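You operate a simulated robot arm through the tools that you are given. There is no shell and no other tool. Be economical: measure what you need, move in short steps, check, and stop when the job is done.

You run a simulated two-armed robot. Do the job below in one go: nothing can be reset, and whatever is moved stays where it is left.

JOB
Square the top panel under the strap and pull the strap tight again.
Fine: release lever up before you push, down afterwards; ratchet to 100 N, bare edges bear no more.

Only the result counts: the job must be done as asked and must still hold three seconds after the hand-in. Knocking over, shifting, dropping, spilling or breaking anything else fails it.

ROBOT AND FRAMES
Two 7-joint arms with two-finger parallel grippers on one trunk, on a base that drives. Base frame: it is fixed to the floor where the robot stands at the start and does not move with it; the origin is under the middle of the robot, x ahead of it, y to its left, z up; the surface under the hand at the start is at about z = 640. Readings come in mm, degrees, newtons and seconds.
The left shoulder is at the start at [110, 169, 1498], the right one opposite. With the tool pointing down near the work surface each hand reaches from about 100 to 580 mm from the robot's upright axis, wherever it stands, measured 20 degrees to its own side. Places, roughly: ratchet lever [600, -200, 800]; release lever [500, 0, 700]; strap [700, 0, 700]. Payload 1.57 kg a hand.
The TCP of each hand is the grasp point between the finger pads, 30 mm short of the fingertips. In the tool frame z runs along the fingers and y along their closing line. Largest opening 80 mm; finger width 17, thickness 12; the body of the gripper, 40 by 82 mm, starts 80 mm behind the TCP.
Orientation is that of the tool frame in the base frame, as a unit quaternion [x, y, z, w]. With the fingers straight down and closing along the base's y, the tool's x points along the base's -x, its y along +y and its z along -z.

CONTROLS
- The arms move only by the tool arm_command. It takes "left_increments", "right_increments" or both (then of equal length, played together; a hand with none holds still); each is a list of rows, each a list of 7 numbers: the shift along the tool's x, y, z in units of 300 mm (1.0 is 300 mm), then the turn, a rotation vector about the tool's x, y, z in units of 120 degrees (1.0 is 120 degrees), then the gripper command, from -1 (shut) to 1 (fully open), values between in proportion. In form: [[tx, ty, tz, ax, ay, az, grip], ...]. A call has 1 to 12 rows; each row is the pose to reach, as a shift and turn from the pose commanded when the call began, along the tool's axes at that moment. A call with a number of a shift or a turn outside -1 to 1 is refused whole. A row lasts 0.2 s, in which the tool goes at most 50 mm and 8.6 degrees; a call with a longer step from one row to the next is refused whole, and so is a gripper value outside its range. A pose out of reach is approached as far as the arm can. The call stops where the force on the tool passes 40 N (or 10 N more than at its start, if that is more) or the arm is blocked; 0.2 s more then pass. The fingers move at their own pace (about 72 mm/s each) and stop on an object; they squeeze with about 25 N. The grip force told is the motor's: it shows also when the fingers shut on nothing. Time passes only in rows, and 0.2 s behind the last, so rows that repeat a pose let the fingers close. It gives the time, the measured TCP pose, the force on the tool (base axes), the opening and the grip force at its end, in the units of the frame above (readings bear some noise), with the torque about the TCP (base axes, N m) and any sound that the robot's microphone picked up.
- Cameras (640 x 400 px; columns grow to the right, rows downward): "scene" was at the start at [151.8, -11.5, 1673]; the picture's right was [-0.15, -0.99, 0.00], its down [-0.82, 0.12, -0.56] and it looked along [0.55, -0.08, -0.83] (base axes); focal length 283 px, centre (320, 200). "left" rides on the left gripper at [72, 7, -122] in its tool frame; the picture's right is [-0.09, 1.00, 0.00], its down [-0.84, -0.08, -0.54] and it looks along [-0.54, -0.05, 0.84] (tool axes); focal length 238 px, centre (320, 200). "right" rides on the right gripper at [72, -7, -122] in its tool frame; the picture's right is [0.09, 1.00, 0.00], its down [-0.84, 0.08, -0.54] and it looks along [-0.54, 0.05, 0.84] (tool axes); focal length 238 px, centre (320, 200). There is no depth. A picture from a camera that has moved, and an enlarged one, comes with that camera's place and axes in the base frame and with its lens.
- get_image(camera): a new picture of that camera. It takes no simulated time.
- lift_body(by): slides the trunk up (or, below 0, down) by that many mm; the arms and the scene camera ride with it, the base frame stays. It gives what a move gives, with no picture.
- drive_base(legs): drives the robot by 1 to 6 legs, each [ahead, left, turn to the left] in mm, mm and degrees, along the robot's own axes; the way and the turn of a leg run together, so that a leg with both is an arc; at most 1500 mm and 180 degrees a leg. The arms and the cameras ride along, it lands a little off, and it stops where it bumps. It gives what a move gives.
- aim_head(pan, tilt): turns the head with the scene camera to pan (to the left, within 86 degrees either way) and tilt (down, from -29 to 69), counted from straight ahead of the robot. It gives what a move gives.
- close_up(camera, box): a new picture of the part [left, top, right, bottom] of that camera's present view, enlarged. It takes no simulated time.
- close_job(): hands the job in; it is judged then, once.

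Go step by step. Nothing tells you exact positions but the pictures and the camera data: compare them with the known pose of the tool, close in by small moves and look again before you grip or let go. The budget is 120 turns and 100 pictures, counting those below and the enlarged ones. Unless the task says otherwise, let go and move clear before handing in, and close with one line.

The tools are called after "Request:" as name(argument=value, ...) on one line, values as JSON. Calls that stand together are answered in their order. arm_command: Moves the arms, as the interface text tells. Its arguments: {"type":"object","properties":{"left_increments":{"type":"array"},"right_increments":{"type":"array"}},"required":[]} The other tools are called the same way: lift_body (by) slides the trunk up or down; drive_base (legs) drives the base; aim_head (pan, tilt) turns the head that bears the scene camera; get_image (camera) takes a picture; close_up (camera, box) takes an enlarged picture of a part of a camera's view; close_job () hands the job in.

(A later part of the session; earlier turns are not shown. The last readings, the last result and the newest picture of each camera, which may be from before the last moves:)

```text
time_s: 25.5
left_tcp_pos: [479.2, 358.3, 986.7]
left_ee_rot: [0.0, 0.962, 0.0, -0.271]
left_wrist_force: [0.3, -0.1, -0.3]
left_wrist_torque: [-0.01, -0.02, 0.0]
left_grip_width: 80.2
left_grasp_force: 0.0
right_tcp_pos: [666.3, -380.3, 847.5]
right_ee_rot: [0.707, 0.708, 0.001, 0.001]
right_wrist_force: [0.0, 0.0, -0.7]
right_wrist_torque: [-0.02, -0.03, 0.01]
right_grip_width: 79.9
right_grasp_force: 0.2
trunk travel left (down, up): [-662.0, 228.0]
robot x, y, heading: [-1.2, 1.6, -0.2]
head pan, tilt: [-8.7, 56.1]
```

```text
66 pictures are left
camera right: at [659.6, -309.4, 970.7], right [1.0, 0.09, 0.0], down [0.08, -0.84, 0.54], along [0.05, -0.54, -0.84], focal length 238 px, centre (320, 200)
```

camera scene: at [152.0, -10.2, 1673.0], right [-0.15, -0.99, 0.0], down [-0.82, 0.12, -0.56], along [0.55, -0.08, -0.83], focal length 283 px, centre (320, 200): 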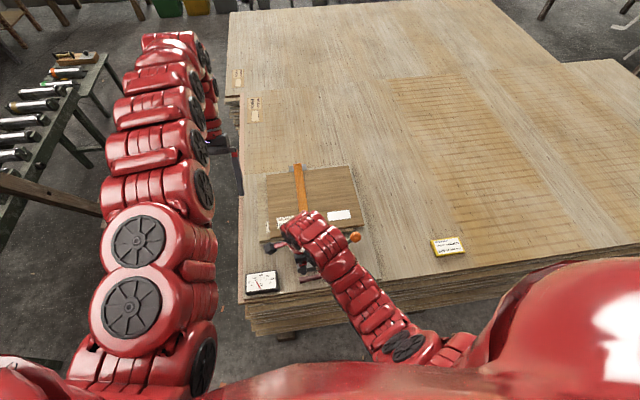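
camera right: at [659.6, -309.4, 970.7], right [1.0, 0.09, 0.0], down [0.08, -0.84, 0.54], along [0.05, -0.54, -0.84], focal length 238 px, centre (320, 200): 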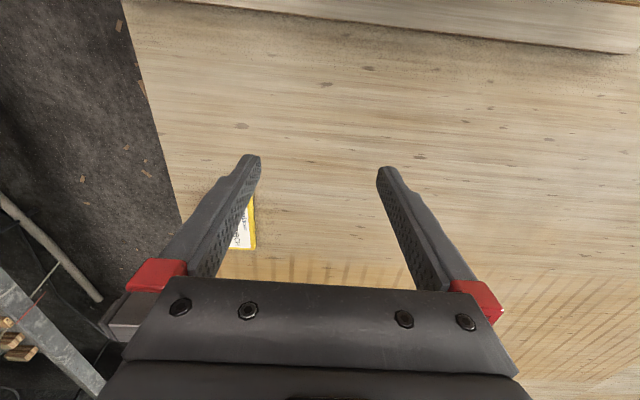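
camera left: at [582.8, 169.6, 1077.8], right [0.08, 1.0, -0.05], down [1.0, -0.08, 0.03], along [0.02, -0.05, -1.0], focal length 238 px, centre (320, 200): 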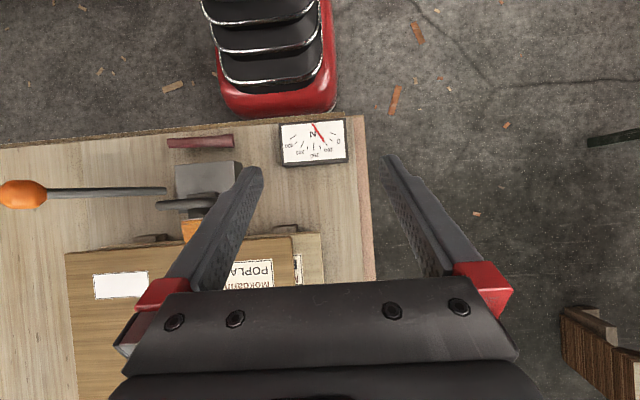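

From here the camera looks away from the panel. I'll turn the hand 180° about its axis so the camera sits on the -y side looking at the edge.

Request:
arm_command(right_increments=[[0, 0, 0, 0, 0, -0.07, 1], [0, 0, 0, 0, 0, -0.14, 1], [0, 0, 0, 0, 0, -0.21, 1], [0, 0, 0, 0, 0, -0.28, 1], [0, 0, 0, 0, 0, -0.35, 1], [0, 0, 0, 0, 0, -0.42, 1], [0, 0, 0, 0, 0, -0.49, 1], [0, 0, 0, 0, 0, -0.56, 1], [0, 0, 0, 0, 0, -0.63, 1], [0, 0, 0, 0, 0, -0.7, 1], [0, 0, 0, 0, 0, -0.75, 1]])

Request:
arm_command(right_increments=[[0, 0, 0, 0, 0, -0.07, 1], [0, 0, 0, 0, 0, -0.14, 1], [0, 0, 0, 0, 0, -0.21, 1], [0, 0, 0, 0, 0, -0.28, 1], [0, 0, 0, 0, 0, -0.35, 1], [0, 0, 0, 0, 0, -0.42, 1], [0, 0, 0, 0, 0, -0.49, 1], [0, 0, 0, 0, 0, -0.56, 1], [0, 0, 0, 0, 0, -0.63, 1], [0, 0, 0, 0, 0, -0.7, 1], [0, 0, 0, 0, 0, -0.75, 1]])

Request:
get_image(camera="right")

```text
time_s: 27.9
left_tcp_pos: [479.0, 358.2, 986.8]
left_ee_rot: [0.0, 0.963, 0.0, -0.271]
left_wrist_force: [0.2, 0.2, -0.9]
left_wrist_torque: [0.01, 0.01, 0.01]
left_grip_width: 80.0
left_grasp_force: 0.0
right_tcp_pos: [666.2, -381.3, 847.6]
right_ee_rot: [-0.002, 1.0, 0.0, 0.001]
right_wrist_force: [-0.1, 0.6, -0.3]
right_wrist_torque: [-0.01, 0.0, 0.01]
right_grip_width: 80.0
right_grasp_force: 0.0
trunk travel left (down, up): [-662.0, 228.0]
robot x, y, heading: [-0.7, -2.7, -0.1]
head pan, tilt: [-8.7, 56.1]
```

```text
time_s: 30.3
left_tcp_pos: [478.8, 358.1, 985.7]
left_ee_rot: [-0.001, 0.962, 0.0, -0.272]
left_wrist_force: [-0.9, -0.1, -0.2]
left_wrist_torque: [0.0, -0.02, 0.0]
left_grip_width: 79.8
left_grasp_force: 0.1
right_tcp_pos: [666.7, -380.6, 848.1]
right_ee_rot: [0.708, -0.706, 0.001, 0.0]
right_wrist_force: [-0.3, 0.2, 0.2]
right_wrist_torque: [-0.01, -0.04, 0.02]
right_grip_width: 80.1
right_grasp_force: 0.1
trunk travel left (down, up): [-662.0, 228.0]
robot x, y, heading: [-2.1, -2.9, 0.2]
head pan, tilt: [-8.7, 56.1]
```

```text
65 pictures are left
camera right: at [673.3, -453.0, 970.7], right [-1.0, -0.1, 0.0], down [-0.08, 0.84, 0.54], along [-0.05, 0.54, -0.84], focal length 238 px, centre (320, 200)
```

right: 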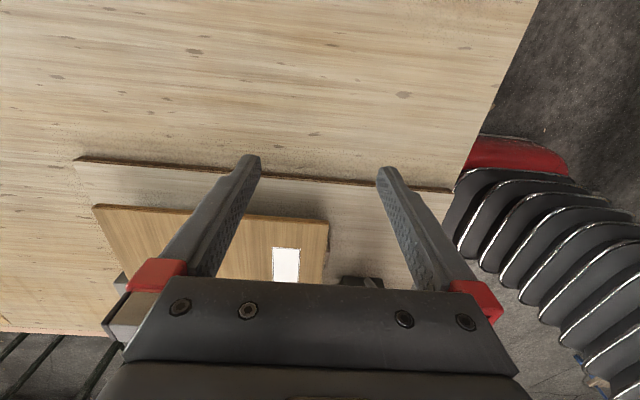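

The view is good now. I'll extend forward to x≈793.

Request:
arm_command(right_increments=[[0, -0.1, 0, 0, 0, 0, 1], [0, -0.22, 0, 0, 0, 0, 1], [0, -0.33, 0, 0, 0, 0, 1], [0, -0.42, 0, 0, 0, 0, 1]])

Request:
get_image(camera="right")

```text
time_s: 31.3
left_tcp_pos: [478.3, 358.3, 986.2]
left_ee_rot: [0.0, 0.962, -0.001, -0.272]
left_wrist_force: [0.4, -0.2, 0.2]
left_wrist_torque: [-0.02, 0.01, 0.0]
left_grip_width: 80.0
left_grasp_force: 0.0
right_tcp_pos: [677.9, -377.9, 850.9]
right_ee_rot: [0.708, -0.707, 0.001, -0.001]
right_wrist_force: [-0.5, 0.0, 0.5]
right_wrist_torque: [-0.01, -0.04, 0.02]
right_grip_width: 80.1
right_grasp_force: 0.0
right hand out of reach, approached as far as the arm can: row 1, 2, 3, 4
trunk travel left (down, up): [-662.0, 228.0]
robot x, y, heading: [-2.5, -2.1, 0.1]
head pan, tilt: [-8.7, 56.1]
```

```text
64 pictures are left
camera right: at [685.0, -449.0, 973.4], right [-1.0, -0.09, 0.0], down [-0.08, 0.84, 0.54], along [-0.05, 0.54, -0.84], focal length 238 px, centre (320, 200)
```

right: 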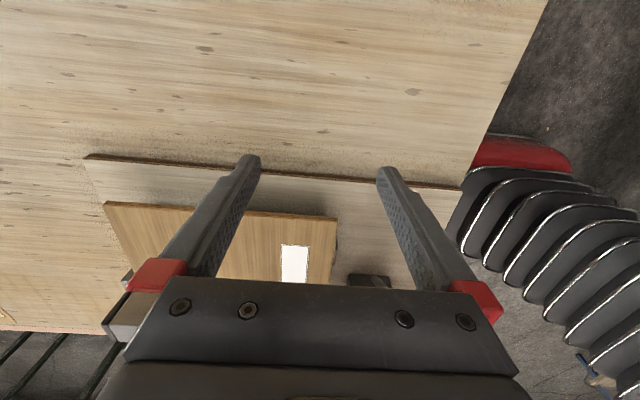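

The reach ends at x≈678. I'll drive 90 mm ahead (base clearance looks like about 150) and lower the trunk a bit more.

Request:
drive_base(legs=[[90, 0, 0]])

Request:
lift_body(by=-60)

Request:
arm_command(right_increments=[[0, -0.03, -0.1, 0, 0, 0, 1], [0, -0.083, -0.1, 0, 0, 0, 1]])

Request:
get_image(camera="right")

```text
time_s: 32.4
left_tcp_pos: [570.4, 359.3, 986.9]
left_ee_rot: [0.0, 0.962, 0.0, -0.271]
left_wrist_force: [0.7, -0.6, -0.8]
left_wrist_torque: [-0.02, 0.03, 0.02]
left_grip_width: 80.1
left_grasp_force: 0.1
right_tcp_pos: [770.6, -377.7, 850.2]
right_ee_rot: [0.708, -0.706, 0.0, -0.001]
right_wrist_force: [0.5, -0.6, -0.4]
right_wrist_torque: [-0.01, 0.02, 0.03]
right_grip_width: 79.8
right_grasp_force: 0.1
trunk travel left (down, up): [-662.0, 228.0]
robot x, y, heading: [90.1, 1.7, -0.1]
head pan, tilt: [-8.7, 56.1]
```

```text
time_s: 33.4
left_tcp_pos: [569.8, 358.0, 927.1]
left_ee_rot: [0.0, 0.962, -0.001, -0.272]
left_wrist_force: [-0.1, -0.3, 0.3]
left_wrist_torque: [0.03, -0.01, 0.0]
left_grip_width: 80.0
left_grasp_force: 0.1
right_tcp_pos: [769.7, -376.1, 790.9]
right_ee_rot: [0.708, -0.706, 0.001, -0.001]
right_wrist_force: [-0.9, 0.6, 1.6]
right_wrist_torque: [0.03, -0.01, 0.0]
right_grip_width: 80.1
right_grasp_force: 0.0
trunk travel left (down, up): [-602.0, 288.0]
robot x, y, heading: [89.2, -0.8, -0.0]
head pan, tilt: [-8.7, 56.1]
```

```text
time_s: 34.0
left_tcp_pos: [569.8, 358.2, 926.9]
left_ee_rot: [0.0, 0.962, 0.0, -0.271]
left_wrist_force: [0.2, 0.1, 1.4]
left_wrist_torque: [0.01, -0.04, -0.02]
left_grip_width: 79.9
left_grasp_force: 0.1
right_tcp_pos: [780.1, -375.0, 821.7]
right_ee_rot: [0.707, -0.707, 0.0, 0.0]
right_wrist_force: [-0.1, -0.8, -1.1]
right_wrist_torque: [0.04, 0.0, -0.01]
right_grip_width: 79.8
right_grasp_force: 0.1
right hand out of reach, approached as far as the arm can: row 2
trunk travel left (down, up): [-602.0, 288.0]
robot x, y, heading: [91.9, -0.9, 0.3]
head pan, tilt: [-8.7, 56.1]
```

```text
63 pictures are left
camera right: at [786.0, -446.9, 943.7], right [-1.0, -0.09, 0.0], down [-0.08, 0.84, 0.54], along [-0.05, 0.54, -0.84], focal length 238 px, centre (320, 200)
```

right: 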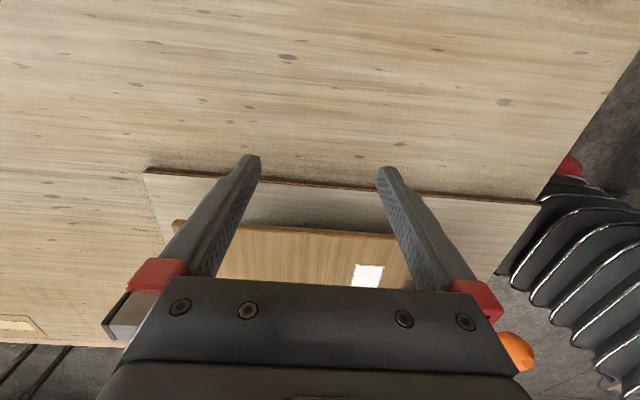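

I'll lower the trunk 100 more, which puts the hand beside the panel at edge height, and view the edge level from there.

Request:
lift_body(by=-100)

Request:
get_image(camera="right")

```text
time_s: 35.3
left_tcp_pos: [568.2, 357.8, 826.5]
left_ee_rot: [0.001, 0.963, 0.0, -0.271]
left_wrist_force: [-0.2, -0.7, -0.2]
left_wrist_torque: [0.03, 0.03, 0.01]
left_grip_width: 80.1
left_grasp_force: 0.2
right_tcp_pos: [779.6, -375.3, 722.7]
right_ee_rot: [0.708, -0.706, 0.001, -0.001]
right_wrist_force: [-0.2, 0.5, -0.1]
right_wrist_torque: [-0.02, -0.01, 0.04]
right_grip_width: 80.0
right_grasp_force: 0.0
trunk travel left (down, up): [-502.0, 388.0]
robot x, y, heading: [90.8, 2.0, -0.2]
head pan, tilt: [-8.7, 56.1]
```

```text
62 pictures are left
camera right: at [785.7, -446.5, 844.3], right [-1.0, -0.09, 0.0], down [-0.08, 0.84, 0.54], along [-0.05, 0.54, -0.84], focal length 238 px, centre (320, 200)
```

right: 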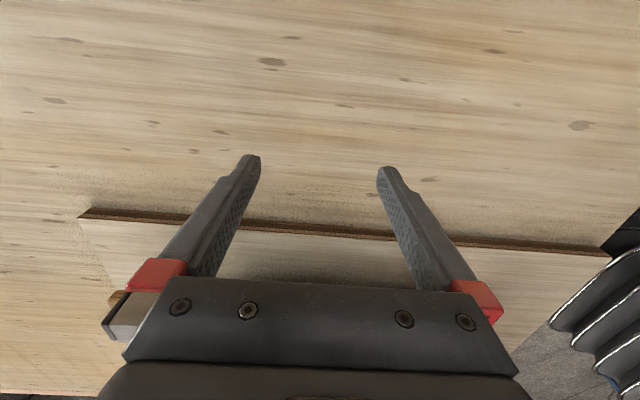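

The panel is behind the palm now, so I'll check the side view with the scene camera.

Request:
get_image(camera="scene")

```text
61 pictures are left
camera scene: at [242.4, -11.3, 1363.0], right [-0.15, -0.99, 0.0], down [-0.82, 0.12, -0.56], along [0.55, -0.08, -0.83], focal length 283 px, centre (320, 200)
```

scene: 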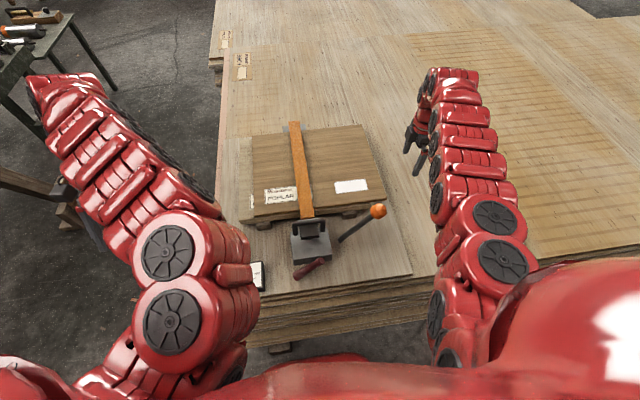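

Request:
close_up(camera="scene", box=[235, 110, 445, 240])

Request:
close_up(camera="scene", box=[335, 180, 395, 225])

```text
3.05 times, centred on (340, 175) of scene
camera zoom: at [242.4, -11.3, 1363.0], right [-0.15, -0.99, 0.0], down [-0.82, 0.12, -0.56], along [0.55, -0.08, -0.83], focal length 864 px, centre (259, 276)
```

zoom: 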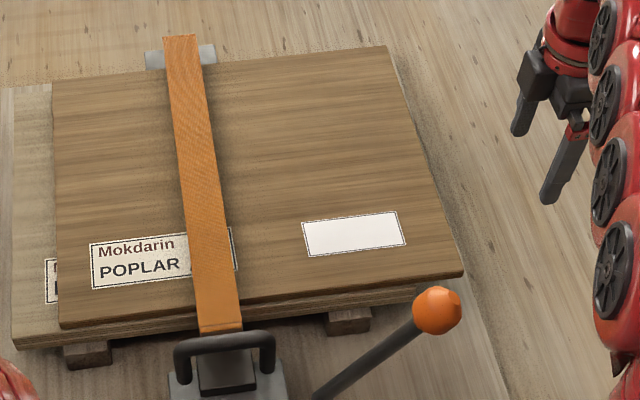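

```text
8.89 times, centred on (365, 202) of scene
camera zoom: at [242.4, -11.3, 1363.0], right [-0.15, -0.99, 0.0], down [-0.82, 0.12, -0.56], along [0.55, -0.08, -0.83], focal length 2519 px, centre (-80, 178)
```

zoom: 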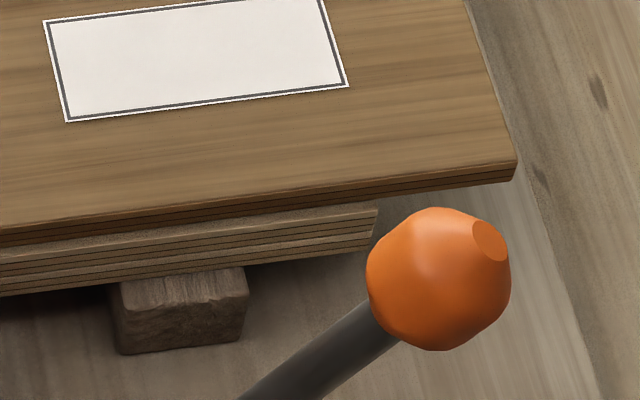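

The top panel is about 10 mm thick (z≈713–723) and the lower one about 22 mm. I'll touch the top surface lightly with the fingertips for an exact height.

Request:
arm_command(right_increments=[[0, 0, -0.08, 0, 0, 0, 1], [0, 0, -0.16, 0, 0, 0, 1], [-0.12, 0, -0.16, 0, 0, 0, 1], [-0.26, 0, -0.16, 0, 0, 0, 1], [-0.4, 0, -0.16, 0, 0, 0, 1], [-0.5, 0, -0.16, 0, 0, 0, 1], [-0.5, 0, -0.16, 0, 0, 0, 1]])

Request:
close_up(camera="scene", box=[235, 110, 445, 240])

```text
time_s: 36.9
left_tcp_pos: [568.9, 358.5, 826.1]
left_ee_rot: [0.0, 0.962, 0.0, -0.271]
left_wrist_force: [1.4, -0.3, -0.2]
left_wrist_torque: [-0.01, 0.0, 0.01]
left_grip_width: 80.1
left_grasp_force: 0.0
right_tcp_pos: [779.7, -223.2, 768.5]
right_ee_rot: [0.707, -0.707, 0.001, -0.001]
right_wrist_force: [0.4, 0.0, -0.5]
right_wrist_torque: [-0.03, -0.03, 0.03]
right_grip_width: 80.1
right_grasp_force: 0.0
trunk travel left (down, up): [-502.0, 388.0]
robot x, y, heading: [92.3, -0.0, -0.1]
head pan, tilt: [-8.7, 56.1]
```

```text
3.05 times, centred on (340, 175) of scene
camera zoom: at [242.7, -11.7, 1363.0], right [-0.15, -0.99, 0.0], down [-0.82, 0.13, -0.56], along [0.55, -0.08, -0.83], focal length 864 px, centre (259, 276)
```

zoom: 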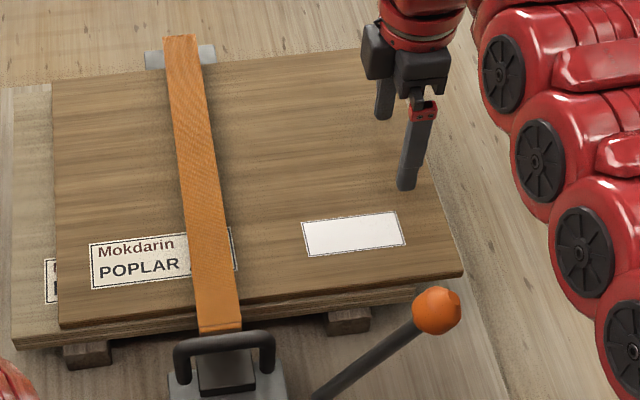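

The tips are just above the panel. I'll creep down in small steps.

Request:
arm_command(right_increments=[[0, 0, 0.02, 0, 0, 0, 1], [0, 0, 0.033, 0, 0, 0, 1]])

Request:
arm_command(right_increments=[[0, 0, 0.01, 0, 0, 0, 1]])

Request:
arm_command(right_increments=[[0, 0, 0.01, 0, 0, 0, 1]])

```text
time_s: 37.5
left_tcp_pos: [569.6, 358.5, 826.3]
left_ee_rot: [0.0, 0.963, -0.001, -0.271]
left_wrist_force: [-0.4, -0.2, 0.6]
left_wrist_torque: [0.04, 0.01, 0.02]
left_grip_width: 80.2
left_grasp_force: 0.0
right_tcp_pos: [779.6, -223.5, 759.0]
right_ee_rot: [0.708, -0.707, 0.001, 0.0]
right_wrist_force: [1.2, 0.1, -0.1]
right_wrist_torque: [-0.02, 0.0, 0.01]
right_grip_width: 80.1
right_grasp_force: 0.0
trunk travel left (down, up): [-502.0, 388.0]
robot x, y, heading: [93.9, 2.3, 0.2]
head pan, tilt: [-8.7, 56.1]
```

```text
time_s: 37.9
left_tcp_pos: [570.0, 358.2, 826.1]
left_ee_rot: [-0.001, 0.962, 0.0, -0.272]
left_wrist_force: [-0.5, 0.5, 0.2]
left_wrist_torque: [-0.03, 0.0, 0.0]
left_grip_width: 80.3
left_grasp_force: 0.0
right_tcp_pos: [779.8, -225.0, 756.0]
right_ee_rot: [0.709, -0.706, 0.0, -0.001]
right_wrist_force: [-0.1, -0.6, 0.6]
right_wrist_torque: [0.0, -0.01, -0.01]
right_grip_width: 79.9
right_grasp_force: 0.0
trunk travel left (down, up): [-502.0, 388.0]
robot x, y, heading: [91.6, 1.3, -0.0]
head pan, tilt: [-8.7, 56.1]
```

```text
time_s: 38.3
left_tcp_pos: [569.3, 358.6, 826.7]
left_ee_rot: [0.0, 0.963, 0.0, -0.271]
left_wrist_force: [-0.2, 0.3, -0.1]
left_wrist_torque: [0.02, 0.01, -0.02]
left_grip_width: 80.0
left_grasp_force: 0.0
right_tcp_pos: [780.2, -223.7, 756.9]
right_ee_rot: [0.708, -0.706, 0.003, -0.002]
right_wrist_force: [0.5, -2.7, 19.4]
right_wrist_torque: [-0.02, 0.82, 0.24]
right_grip_width: 79.4
right_grasp_force: 0.0
trunk travel left (down, up): [-502.0, 388.0]
robot x, y, heading: [90.1, -4.6, -0.0]
head pan, tilt: [-8.7, 56.1]
```

Contact at TCP z≈756 puts the panel top at z≈726. I'll back off outside the right edge and go down so the tips sit about 8 mm below the top face.

Request:
arm_command(right_increments=[[0, 0, -0.04, 0, 0, 0, 1], [0.11, 0, -0.04, 0, 0, 0, 1], [0.215, 0, -0.04, 0, 0, 0, 1], [0.215, 0, 0.0, 0, 0, 0, 1], [0.215, 0, 0.013, 0, 0, 0, 1], [0.215, 0, 0.013, 0, 0, 0, 1]])

Request:
close_up(camera="scene", box=[335, 110, 445, 220])

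```text
time_s: 39.7
left_tcp_pos: [570.4, 357.6, 826.2]
left_ee_rot: [0.0, 0.962, 0.0, -0.272]
left_wrist_force: [0.1, 0.0, -0.4]
left_wrist_torque: [0.01, -0.03, 0.01]
left_grip_width: 80.0
left_grasp_force: 0.0
right_tcp_pos: [779.8, -289.6, 749.8]
right_ee_rot: [0.708, -0.706, 0.001, -0.001]
right_wrist_force: [0.2, 0.0, -0.4]
right_wrist_torque: [-0.01, -0.02, 0.01]
right_grip_width: 80.0
right_grasp_force: 0.0
trunk travel left (down, up): [-502.0, 388.0]
robot x, y, heading: [93.9, -1.0, 0.2]
head pan, tilt: [-8.7, 56.1]
```

```text
3.64 times, centred on (390, 165) of scene
camera zoom: at [242.7, -11.3, 1363.0], right [-0.15, -0.99, 0.0], down [-0.82, 0.12, -0.56], along [0.55, -0.08, -0.83], focal length 1030 px, centre (66, 327)
```

zoom: 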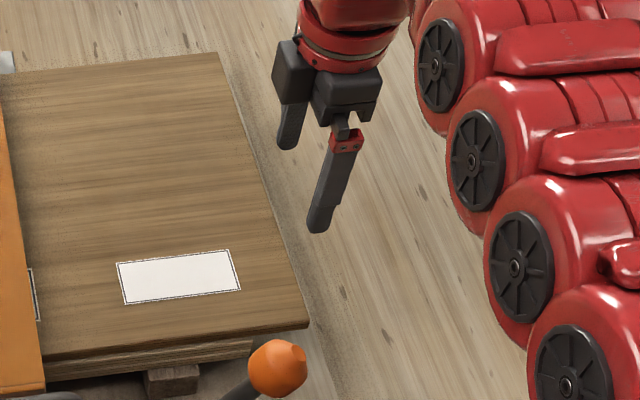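

Now I'll push slowly toward +y, aiming first to stop about 12 mm short of flush.

Request:
arm_command(right_increments=[[-0.03, 0, 0.005, 0, 0, 0, 1], [-0.06, 0, 0.005, 0, 0, 0, 1], [-0.08, 0, 0.005, 0, 0, 0, 1], [-0.1, 0, 0.005, 0, 0, 0, 1], [-0.12, 0, 0.005, 0, 0, 0, 1], [-0.14, 0, 0.005, 0, 0, 0, 1], [-0.16, 0, 0.005, 0, 0, 0, 1], [-0.175, 0, 0.005, 0, 0, 0, 1]])

Request:
get_image(camera="scene")

Request:
close_up(camera="scene", box=[235, 110, 445, 240])

```text
time_s: 41.5
left_tcp_pos: [570.2, 357.9, 827.6]
left_ee_rot: [0.0, 0.962, 0.0, -0.272]
left_wrist_force: [0.6, -0.2, -0.1]
left_wrist_torque: [0.01, -0.01, 0.01]
left_grip_width: 79.9
left_grasp_force: 0.2
right_tcp_pos: [777.2, -236.3, 747.7]
right_ee_rot: [0.707, -0.707, 0.001, -0.001]
right_wrist_force: [0.8, -2.3, 1.1]
right_wrist_torque: [-0.06, -0.02, -0.06]
right_grip_width: 80.0
right_grasp_force: 0.0
trunk travel left (down, up): [-502.0, 388.0]
robot x, y, heading: [89.4, -1.5, 0.1]
head pan, tilt: [-8.7, 56.1]
```

```text
56 pictures are left
camera scene: at [242.6, -11.5, 1363.0], right [-0.15, -0.99, 0.0], down [-0.82, 0.12, -0.56], along [0.55, -0.08, -0.83], focal length 283 px, centre (320, 200)
```

scene: 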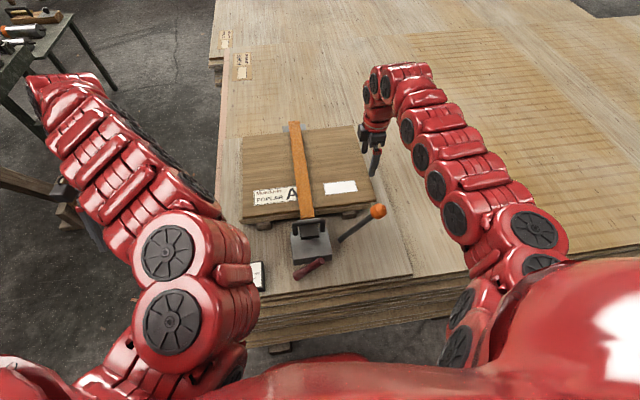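

```text
3.05 times, centred on (340, 175) of scene
camera zoom: at [242.6, -11.5, 1363.0], right [-0.15, -0.99, 0.0], down [-0.82, 0.12, -0.56], along [0.55, -0.08, -0.83], focal length 864 px, centre (259, 276)
```

zoom: 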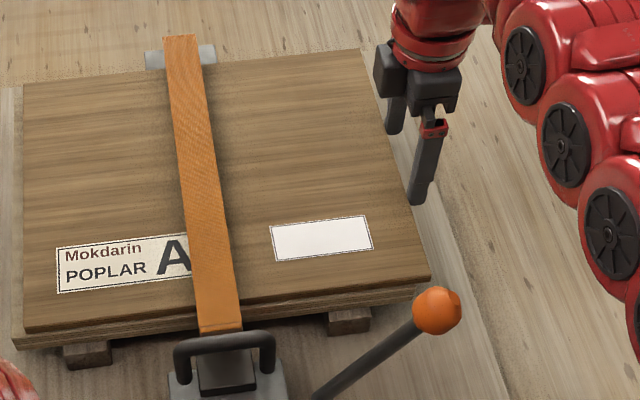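

The panel moved straight with only about 2 N. I'll measure the remaining overhang in close-ups at the near-right and left corners.

Request:
close_up(camera="scene", box=[335, 180, 395, 225])

Request:
close_up(camera="scene", box=[230, 130, 290, 230])

```text
8.89 times, centred on (365, 202) of scene
camera zoom: at [242.6, -11.5, 1363.0], right [-0.15, -0.99, 0.0], down [-0.82, 0.12, -0.56], along [0.55, -0.08, -0.83], focal length 2519 px, centre (-80, 178)
```

zoom: 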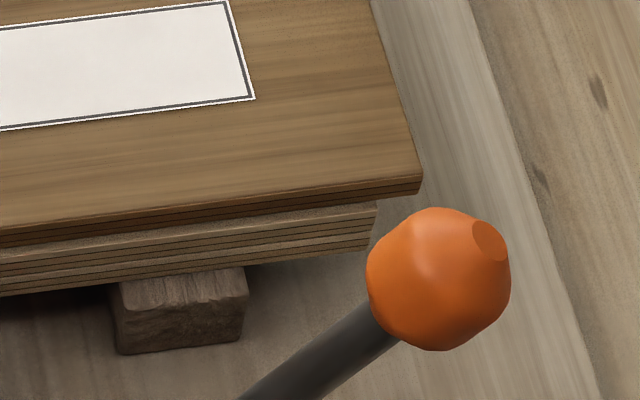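

```text
4.00 times, centred on (260, 180) of scene
camera zoom: at [242.6, -11.5, 1363.0], right [-0.15, -0.99, 0.0], down [-0.82, 0.12, -0.56], along [0.55, -0.08, -0.83], focal length 1134 px, centre (560, 280)
```

zoom: 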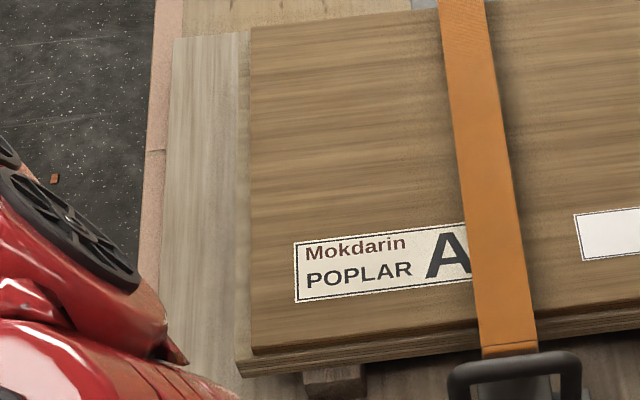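

About 11–12 mm remain. I'll push 9 mm more.

Request:
arm_command(right_increments=[[-0.01, 0, 0, 0, 0, 0, 1], [-0.02, 0, 0, 0, 0, 0, 1], [-0.03, 0, 0, 0, 0, 0, 1], [-0.03, 0, 0, 0, 0, 0, 1]])

Request:
close_up(camera="scene", box=[335, 180, 395, 225])

Request:
close_up(camera="scene", box=[230, 195, 270, 225])

Request:
close_up(camera="scene", box=[230, 125, 270, 150])

```text
time_s: 42.5
left_tcp_pos: [569.7, 358.7, 826.3]
left_ee_rot: [0.0, 0.962, 0.001, -0.272]
left_wrist_force: [0.3, -0.1, -0.5]
left_wrist_torque: [-0.02, -0.01, 0.0]
left_grip_width: 80.2
left_grasp_force: 0.1
right_tcp_pos: [779.3, -227.8, 748.6]
right_ee_rot: [0.707, -0.707, 0.001, 0.0]
right_wrist_force: [-0.6, -1.7, 1.7]
right_wrist_torque: [-0.05, -0.02, 0.05]
right_grip_width: 80.0
right_grasp_force: 0.0
trunk travel left (down, up): [-502.0, 388.0]
robot x, y, heading: [92.7, 0.7, 0.0]
head pan, tilt: [-8.7, 56.1]
```

```text
8.89 times, centred on (365, 202) of scene
camera zoom: at [242.6, -11.6, 1363.0], right [-0.15, -0.99, 0.0], down [-0.82, 0.12, -0.56], along [0.55, -0.08, -0.83], focal length 2519 px, centre (-80, 178)
```

zoom: 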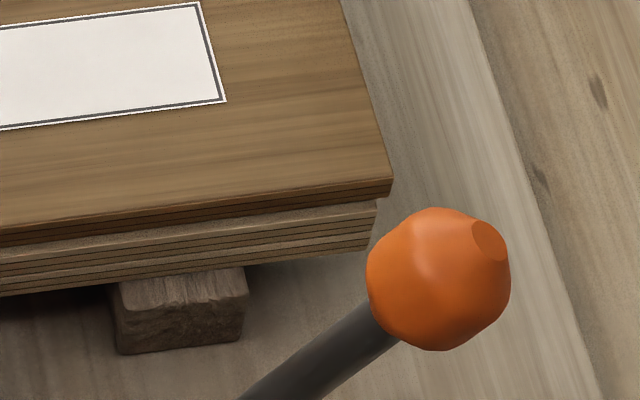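

```text
13.33 times, centred on (250, 210) of scene
camera zoom: at [242.6, -11.6, 1363.0], right [-0.15, -0.99, 0.0], down [-0.82, 0.12, -0.56], along [0.55, -0.08, -0.83], focal length 3778 px, centre (1253, 67)
```

zoom: 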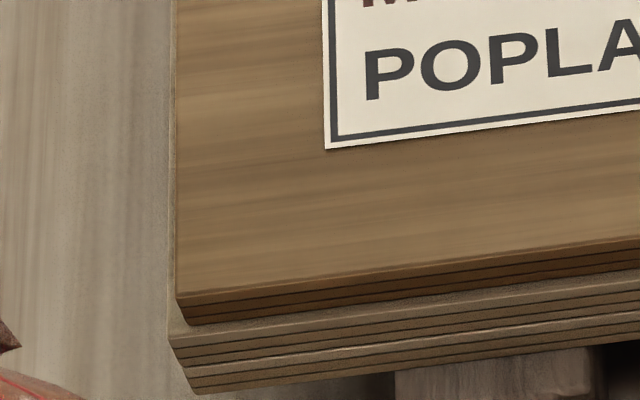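

```text
16.00 times, centred on (250, 138) of scene
camera zoom: at [242.6, -11.6, 1363.0], right [-0.15, -0.99, 0.0], down [-0.82, 0.12, -0.56], along [0.55, -0.08, -0.83], focal length 4534 px, centre (1440, 1200)
```

zoom: 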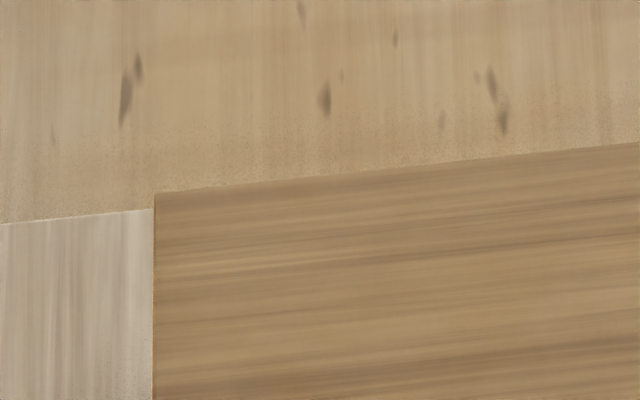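

About 4 mm remain in y, and the near edge shows the top about 3 mm too far in x, evenly, so there's no turn. I'll finish the y push now.

Request:
arm_command(right_increments=[[-0.006, 0, 0, 0, 0, 0, 1], [-0.013, 0, 0, 0, 0, 0, 1], [-0.013, 0, 0, 0, 0, 0, 1]])

Request:
close_up(camera="scene", box=[335, 180, 395, 225])

Request:
close_up(camera="scene", box=[230, 195, 270, 225])

```text
time_s: 43.3
left_tcp_pos: [568.5, 359.9, 825.6]
left_ee_rot: [0.0, 0.962, 0.0, -0.272]
left_wrist_force: [-0.3, -0.2, 0.3]
left_wrist_torque: [0.0, 0.0, -0.01]
left_grip_width: 80.2
left_grasp_force: 0.0
right_tcp_pos: [778.1, -222.6, 748.2]
right_ee_rot: [0.708, -0.706, 0.001, -0.001]
right_wrist_force: [-0.4, -2.3, 1.0]
right_wrist_torque: [-0.03, 0.0, -0.1]
right_grip_width: 79.9
right_grasp_force: 0.0
trunk travel left (down, up): [-502.0, 388.0]
robot x, y, heading: [91.0, 0.3, -0.1]
head pan, tilt: [-8.7, 56.1]
```

```text
8.89 times, centred on (365, 202) of scene
camera zoom: at [242.6, -11.6, 1363.0], right [-0.15, -0.99, 0.0], down [-0.82, 0.12, -0.56], along [0.55, -0.08, -0.83], focal length 2519 px, centre (-80, 178)
```

zoom: 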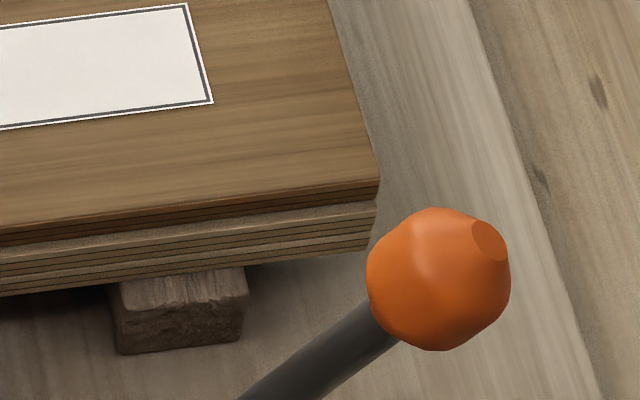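

```text
13.33 times, centred on (250, 210) of scene
camera zoom: at [242.6, -11.6, 1363.0], right [-0.15, -0.99, 0.0], down [-0.82, 0.12, -0.56], along [0.55, -0.08, -0.83], focal length 3778 px, centre (1253, 67)
```

zoom: 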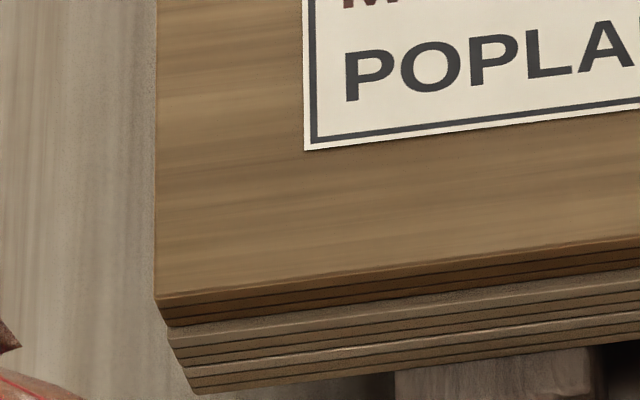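

The y direction is flush. I'll try to take out the ~2.5 mm x offset by pressing lightly on the top face with the fingertips and dragging it toward the robot.

Request:
arm_command(right_increments=[[0.04, 0, 0, 0, 0, 0, 1], [0.04, 0, -0.08, 0, 0, 0, 1], [-0.1, 0, -0.08, 0, 0, 0, 1], [-0.24, 0, -0.08, 0, 0, 0, 1], [-0.36, 0, -0.08, 0, 0, 0, 1], [-0.36, 0, -0.035, 0, 0, 0, 1], [-0.36, 0, -0.022, 0, 0, 0, 1], [-0.36, 0, -0.022, 0, 0, 0, 1]])

```text
time_s: 45.1
left_tcp_pos: [567.7, 358.7, 827.9]
left_ee_rot: [0.0, 0.963, 0.0, -0.271]
left_wrist_force: [0.8, -0.1, 0.5]
left_wrist_torque: [-0.02, -0.02, -0.01]
left_grip_width: 80.1
left_grasp_force: 0.1
right_tcp_pos: [778.7, -114.3, 755.9]
right_ee_rot: [0.708, -0.707, 0.002, -0.001]
right_wrist_force: [1.0, -0.8, 12.0]
right_wrist_torque: [-0.03, 0.54, -0.05]
right_grip_width: 78.8
right_grasp_force: 0.1
trunk travel left (down, up): [-502.0, 388.0]
robot x, y, heading: [91.4, 1.5, 0.0]
head pan, tilt: [-8.7, 56.1]
```

The press is about 12 N. Now I'll drag 3.5 mm toward -x.

Request:
arm_command(right_increments=[[0, 0.004, 0, 0, 0, 0, 1], [0, 0.008, 0, 0, 0, 0, 1], [0, 0.012, 0, 0, 0, 0, 1]])

Request:
close_up(camera="scene", box=[335, 180, 395, 225])

Request:
close_up(camera="scene", box=[230, 195, 270, 225])

```text
time_s: 45.9
left_tcp_pos: [568.6, 359.9, 828.1]
left_ee_rot: [0.0, 0.963, 0.0, -0.27]
left_wrist_force: [-0.1, -0.8, 0.7]
left_wrist_torque: [0.0, -0.02, -0.01]
left_grip_width: 80.2
left_grasp_force: 0.2
right_tcp_pos: [775.8, -116.2, 756.4]
right_ee_rot: [0.707, -0.707, 0.002, -0.002]
right_wrist_force: [8.0, -0.4, 19.0]
right_wrist_torque: [-0.01, 0.54, 0.08]
right_grip_width: 72.6
right_grasp_force: 0.0
trunk travel left (down, up): [-502.0, 388.0]
robot x, y, heading: [87.3, 1.3, 0.1]
head pan, tilt: [-8.7, 56.1]
```

```text
8.89 times, centred on (365, 202) of scene
camera zoom: at [241.5, -10.9, 1363.3], right [-0.15, -0.99, 0.0], down [-0.82, 0.12, -0.56], along [0.55, -0.08, -0.83], focal length 2519 px, centre (-80, 178)
```

zoom: 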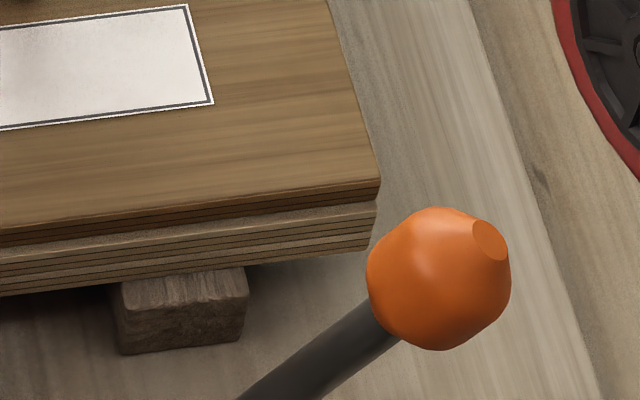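

```text
13.33 times, centred on (250, 210) of scene
camera zoom: at [241.5, -10.9, 1363.3], right [-0.15, -0.99, 0.0], down [-0.82, 0.12, -0.56], along [0.55, -0.08, -0.83], focal length 3778 px, centre (1253, 67)
```

zoom: 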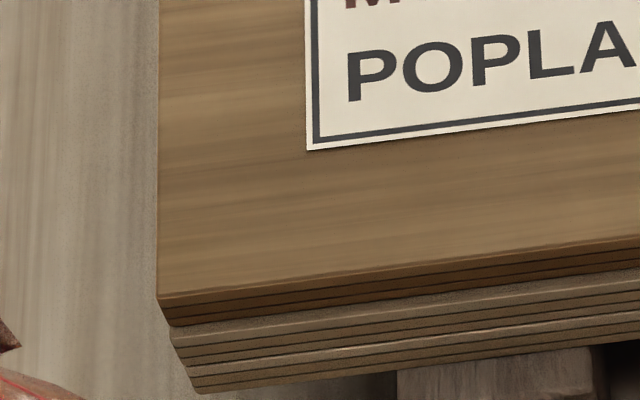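

The panel has hardly moved because the open fingers yield. I'll lift off, close the fingers to make them stiff, and press and drag once more.

Request:
arm_command(right_increments=[[0, 0, -0.03, 0, 0, 0, 1], [0, 0, -0.03, 0, 0, 0, -1], [0, 0, -0.03, 0, 0, 0, -1], [0, 0, -0.03, 0, 0, 0, -1], [0, 0, -0.01, 0, 0, 0, -1], [0, 0, 0.0, 0, 0, 0, -1], [0, 0.004, 0.0, 0, 0, 0, -1], [0, 0.008, 0.0, 0, 0, 0, -1], [0, 0.013, 0.0, 0, 0, 0, -1]])

Request:
close_up(camera="scene", box=[335, 180, 395, 225])

Request:
close_up(camera="scene", box=[230, 195, 270, 225])

```text
time_s: 47.9
left_tcp_pos: [569.0, 359.4, 827.0]
left_ee_rot: [0.0, 0.963, 0.0, -0.271]
left_wrist_force: [-0.1, 0.5, -0.3]
left_wrist_torque: [0.0, 0.01, 0.0]
left_grip_width: 79.6
left_grasp_force: 0.0
right_tcp_pos: [772.2, -116.2, 756.2]
right_ee_rot: [0.708, -0.707, 0.001, -0.001]
right_wrist_force: [6.4, 1.0, 10.2]
right_wrist_torque: [0.04, -0.18, 0.0]
right_grip_width: 0.0
right_grasp_force: 20.5
trunk travel left (down, up): [-502.0, 388.0]
robot x, y, heading: [91.6, -1.2, 0.1]
head pan, tilt: [-8.7, 56.1]
```

```text
8.89 times, centred on (365, 202) of scene
camera zoom: at [242.3, -10.9, 1363.1], right [-0.15, -0.99, 0.0], down [-0.82, 0.12, -0.56], along [0.55, -0.08, -0.83], focal length 2519 px, centre (-80, 178)
```

zoom: 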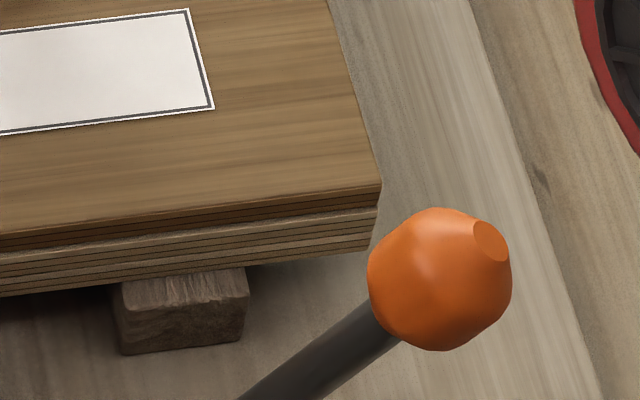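

```text
13.33 times, centred on (250, 210) of scene
camera zoom: at [242.3, -10.9, 1363.1], right [-0.15, -0.99, 0.0], down [-0.82, 0.12, -0.56], along [0.55, -0.08, -0.83], focal length 3778 px, centre (1253, 67)
```

zoom: 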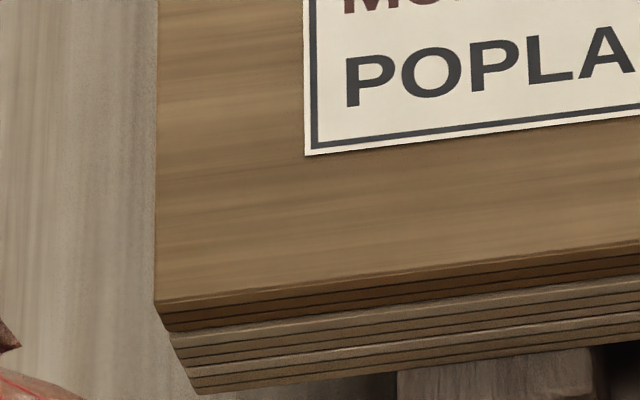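

That worked: it moved about 1.3 mm. I'll take it a last 1.2 mm, then lift off.

Request:
arm_command(right_increments=[[0, 0.002, 0, 0, 0, 0, -1], [0, 0.004, 0, 0, 0, 0, -1], [0, 0.004, -0.05, 0, 0, 0, -1], [0, 0.004, -0.2, 0, 0, 0, -1]])

Request:
close_up(camera="scene", box=[335, 180, 395, 225])

Request:
close_up(camera="scene", box=[230, 195, 270, 225])

```text
time_s: 48.9
left_tcp_pos: [569.0, 359.1, 826.5]
left_ee_rot: [-0.001, 0.962, -0.001, -0.272]
left_wrist_force: [-0.2, 0.9, -0.4]
left_wrist_torque: [-0.02, -0.01, 0.01]
left_grip_width: 79.7
left_grasp_force: 0.1
right_tcp_pos: [770.3, -116.3, 815.9]
right_ee_rot: [0.708, -0.707, 0.0, 0.0]
right_wrist_force: [-1.2, -1.0, -0.4]
right_wrist_torque: [-0.03, -0.02, 0.0]
right_grip_width: 0.1
right_grasp_force: 21.5
trunk travel left (down, up): [-502.0, 388.0]
robot x, y, heading: [88.9, 1.2, -0.0]
head pan, tilt: [-8.7, 56.1]
```

```text
8.89 times, centred on (365, 202) of scene
camera zoom: at [241.9, -11.2, 1363.0], right [-0.15, -0.99, 0.0], down [-0.82, 0.12, -0.56], along [0.55, -0.08, -0.83], focal length 2519 px, centre (-80, 178)
```

zoom: 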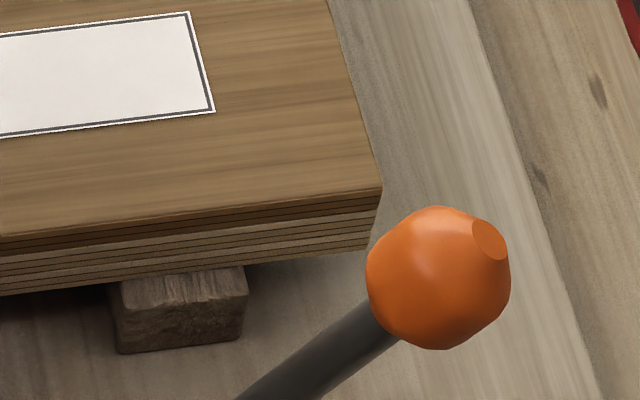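

```text
13.33 times, centred on (250, 210) of scene
camera zoom: at [241.9, -11.2, 1363.0], right [-0.15, -0.99, 0.0], down [-0.82, 0.12, -0.56], along [0.55, -0.08, -0.83], focal length 3778 px, centre (1253, 67)
```

zoom: 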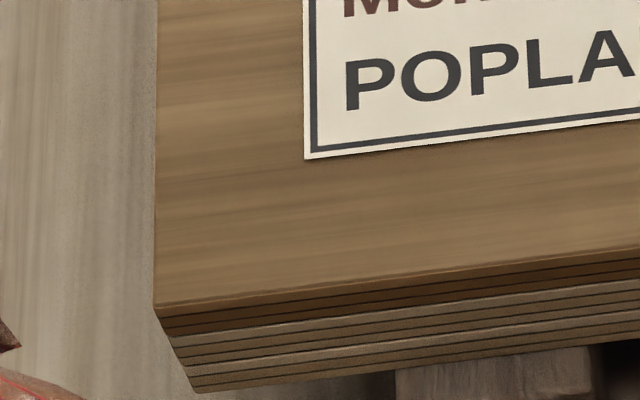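

The panel now looks flush on all visible edges. Next I'll raise the trunk to regain near reach and bring the right hand above the raised release lever.

Request:
lift_body(by=300)

Request:
arm_command(right_increments=[[0, 0.14, 0.0, 0, 0, 0, -1], [-0.05, 0.29, 0.05, 0, 0, 0, -1], [-0.1, 0.44, 0.1, 0, 0, 0, -1], [-0.15, 0.58, 0.15, 0, 0, 0, -1], [-0.2, 0.72, 0.2, 0, 0, 0, -1], [-0.25, 0.86, 0.25, 0, 0, 0, -1], [-0.28, 0.97, 0.32, 0, 0, 0, -1], [-0.28, 0.97, 0.45, 0, 0, 0, -1]])

Request:
get_image(camera="right")

Request:
get_image(camera="scene")

```text
time_s: 51.9
left_tcp_pos: [570.4, 358.7, 1127.4]
left_ee_rot: [-0.001, 0.962, -0.001, -0.272]
left_wrist_force: [-0.6, 0.9, 0.3]
left_wrist_torque: [0.03, -0.01, 0.04]
left_grip_width: 79.9
left_grasp_force: 0.0
right_tcp_pos: [772.7, -116.0, 1115.5]
right_ee_rot: [0.708, -0.707, -0.001, -0.001]
right_wrist_force: [0.1, -0.1, -0.8]
right_wrist_torque: [-0.01, 0.0, -0.03]
right_grip_width: 0.0
right_grasp_force: 21.1
trunk travel left (down, up): [-802.0, 88.0]
robot x, y, heading: [94.8, -3.2, 0.2]
head pan, tilt: [-8.7, 56.1]
```

```text
time_s: 53.7
left_tcp_pos: [570.2, 358.8, 1125.9]
left_ee_rot: [0.0, 0.962, 0.0, -0.271]
left_wrist_force: [-0.4, 1.0, -2.1]
left_wrist_torque: [0.0, 0.0, 0.0]
left_grip_width: 80.2
left_grasp_force: 0.1
right_tcp_pos: [731.8, -117.6, 1114.6]
right_ee_rot: [-0.707, 0.707, 0.001, -0.001]
right_wrist_force: [0.5, -0.9, 0.5]
right_wrist_torque: [0.04, 0.03, 0.03]
right_grip_width: 0.0
right_grasp_force: 21.0
right hand out of reach, approached as far as the arm can: row 2, 3, 4, 5, 6, 7, 8
trunk travel left (down, up): [-802.0, 88.0]
robot x, y, heading: [90.2, -1.2, 0.0]
head pan, tilt: [-8.7, 56.1]
```

```text
41 pictures are left
camera right: at [738.5, -188.7, 1236.5], right [-1.0, -0.09, 0.0], down [-0.08, 0.84, 0.54], along [-0.05, 0.54, -0.84], focal length 238 px, centre (320, 200)
```

right: 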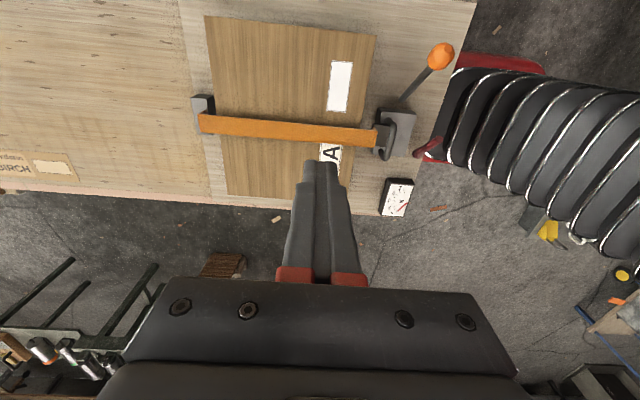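

```text
40 pictures are left
camera scene: at [243.1, -11.3, 1662.9], right [-0.15, -0.99, 0.0], down [-0.82, 0.12, -0.56], along [0.55, -0.08, -0.83], focal length 283 px, centre (320, 200)
```

scene: 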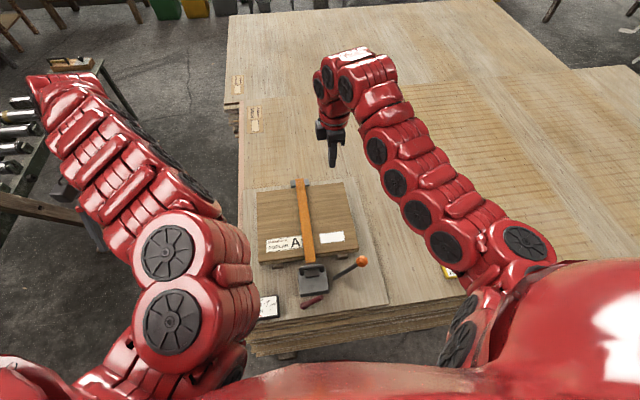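

This wrist orientation blocks the way back toward the robot. I'll turn the hand back by 180° to the orientation that worked at the lever before.

Request:
arm_command(right_increments=[[0, 0, 0, 0, 0, 0.07, -1], [0, 0, 0, 0, 0, 0.14, -1], [0, 0, 0, 0, 0, 0.21, -1], [0, 0, 0, 0, 0, 0.28, -1], [0, 0, 0, 0, 0, 0.35, -1], [0, 0, 0, 0, 0, 0.42, -1], [0, 0, 0, 0, 0, 0.49, -1], [0, 0, 0, 0, 0, 0.56, -1], [0, 0, 0, 0, 0, 0.63, -1], [0, 0, 0, 0, 0, 0.7, -1], [0, 0, 0, 0, 0, 0.75, -1]])

Request:
arm_command(right_increments=[[0.07, 0, 0.02, 0, 0, 0.07, -1], [0.14, 0.01, 0.04, 0, 0, 0.14, -1], [0.21, 0.02, 0.08, 0, 0, 0.21, -1], [0.28, 0.03, 0.12, 0, 0, 0.28, -1], [0.35, 0.04, 0.16, 0, 0, 0.35, -1], [0.42, 0.05, 0.2, 0, 0, 0.42, -1], [0.49, 0.07, 0.25, 0, 0, 0.49, -1], [0.56, 0.1, 0.3, 0, 0, 0.56, -1], [0.63, 0.13, 0.35, 0, 0, 0.63, -1], [0.7, 0.16, 0.4, 0, 0, 0.7, -1], [0.77, 0.2, 0.45, 0, 0, 0.75, -1], [0.83, 0.25, 0.5, 0, 0, 0.75, -1]])

Request:
get_image(camera="right")

```text
time_s: 56.1
left_tcp_pos: [569.0, 358.9, 1126.7]
left_ee_rot: [0.0, 0.962, 0.0, -0.272]
left_wrist_force: [-0.3, -0.3, -0.3]
left_wrist_torque: [0.02, -0.03, -0.04]
left_grip_width: 79.7
left_grasp_force: 0.0
right_tcp_pos: [737.0, -119.9, 1116.2]
right_ee_rot: [-0.017, 1.0, 0.0, 0.001]
right_wrist_force: [0.1, 0.8, -0.2]
right_wrist_torque: [-0.01, -0.03, 0.01]
right_grip_width: 0.0
right_grasp_force: 21.2
right hand out of reach, approached as far as the arm can: row 1, 2, 3, 4, 5, 6, 7, 8, 9, 10, 11
trunk travel left (down, up): [-802.0, 88.0]
robot x, y, heading: [93.1, -2.8, 0.1]
head pan, tilt: [-8.7, 56.1]
```

```text
time_s: 58.7
left_tcp_pos: [569.5, 358.6, 1126.1]
left_ee_rot: [0.0, 0.962, 0.001, -0.272]
left_wrist_force: [0.2, 0.5, 0.5]
left_wrist_torque: [-0.02, 0.0, 0.0]
left_grip_width: 80.1
left_grasp_force: 0.0
right_tcp_pos: [489.0, -46.4, 962.9]
right_ee_rot: [0.708, 0.706, 0.001, 0.001]
right_wrist_force: [-0.7, -0.9, 0.7]
right_wrist_torque: [0.0, 0.0, -0.02]
right_grip_width: 0.0
right_grasp_force: 21.2
right hand out of reach, approached as far as the arm can: row 1, 2, 3, 4, 5, 6, 7, 8, 9
trunk travel left (down, up): [-802.0, 88.0]
robot x, y, heading: [92.1, -1.1, 0.3]
head pan, tilt: [-8.7, 56.1]
```

```text
39 pictures are left
camera right: at [482.6, 26.9, 1086.3], right [1.0, 0.09, 0.0], down [0.08, -0.84, 0.54], along [0.05, -0.54, -0.84], focal length 238 px, centre (320, 200)
```

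right: 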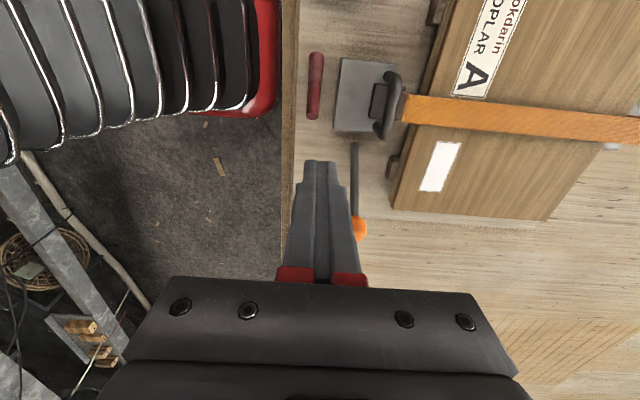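

The lever is at about 54°, with its tip around [480,-50,775]. I'll go above its middle with closed fingers.

Request:
arm_command(right_increments=[[0.03, -0.01, 0.14, 0, 0, 0, -1], [0.07, -0.02, 0.28, 0, 0, 0, -1], [0.11, -0.033, 0.42, 0, 0, 0, -1], [0.11, -0.033, 0.526, 0, 0, 0, -1]])

Request:
get_image(camera="right")

```text
time_s: 59.7
left_tcp_pos: [570.7, 357.4, 1127.1]
left_ee_rot: [0.0, 0.962, 0.0, -0.271]
left_wrist_force: [-0.3, 0.3, -0.4]
left_wrist_torque: [0.0, 0.01, 0.01]
left_grip_width: 80.1
left_grasp_force: 0.0
right_tcp_pos: [478.6, -12.1, 806.6]
right_ee_rot: [0.707, 0.707, 0.001, 0.0]
right_wrist_force: [0.2, 0.6, 0.4]
right_wrist_torque: [0.03, 0.01, 0.02]
right_grip_width: 0.1
right_grasp_force: 21.2
trunk travel left (down, up): [-802.0, 88.0]
robot x, y, heading: [92.5, 3.1, -0.0]
head pan, tilt: [-8.7, 56.1]
```

```text
38 pictures are left
camera right: at [472.1, 59.7, 929.8], right [1.0, 0.09, 0.0], down [0.08, -0.84, 0.54], along [0.05, -0.54, -0.84], focal length 238 px, centre (320, 200)
```

right: 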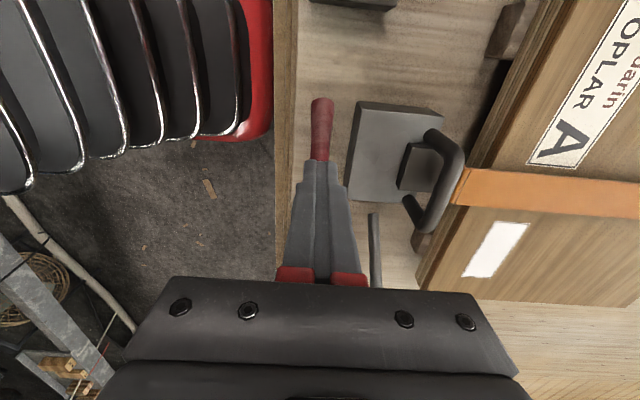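

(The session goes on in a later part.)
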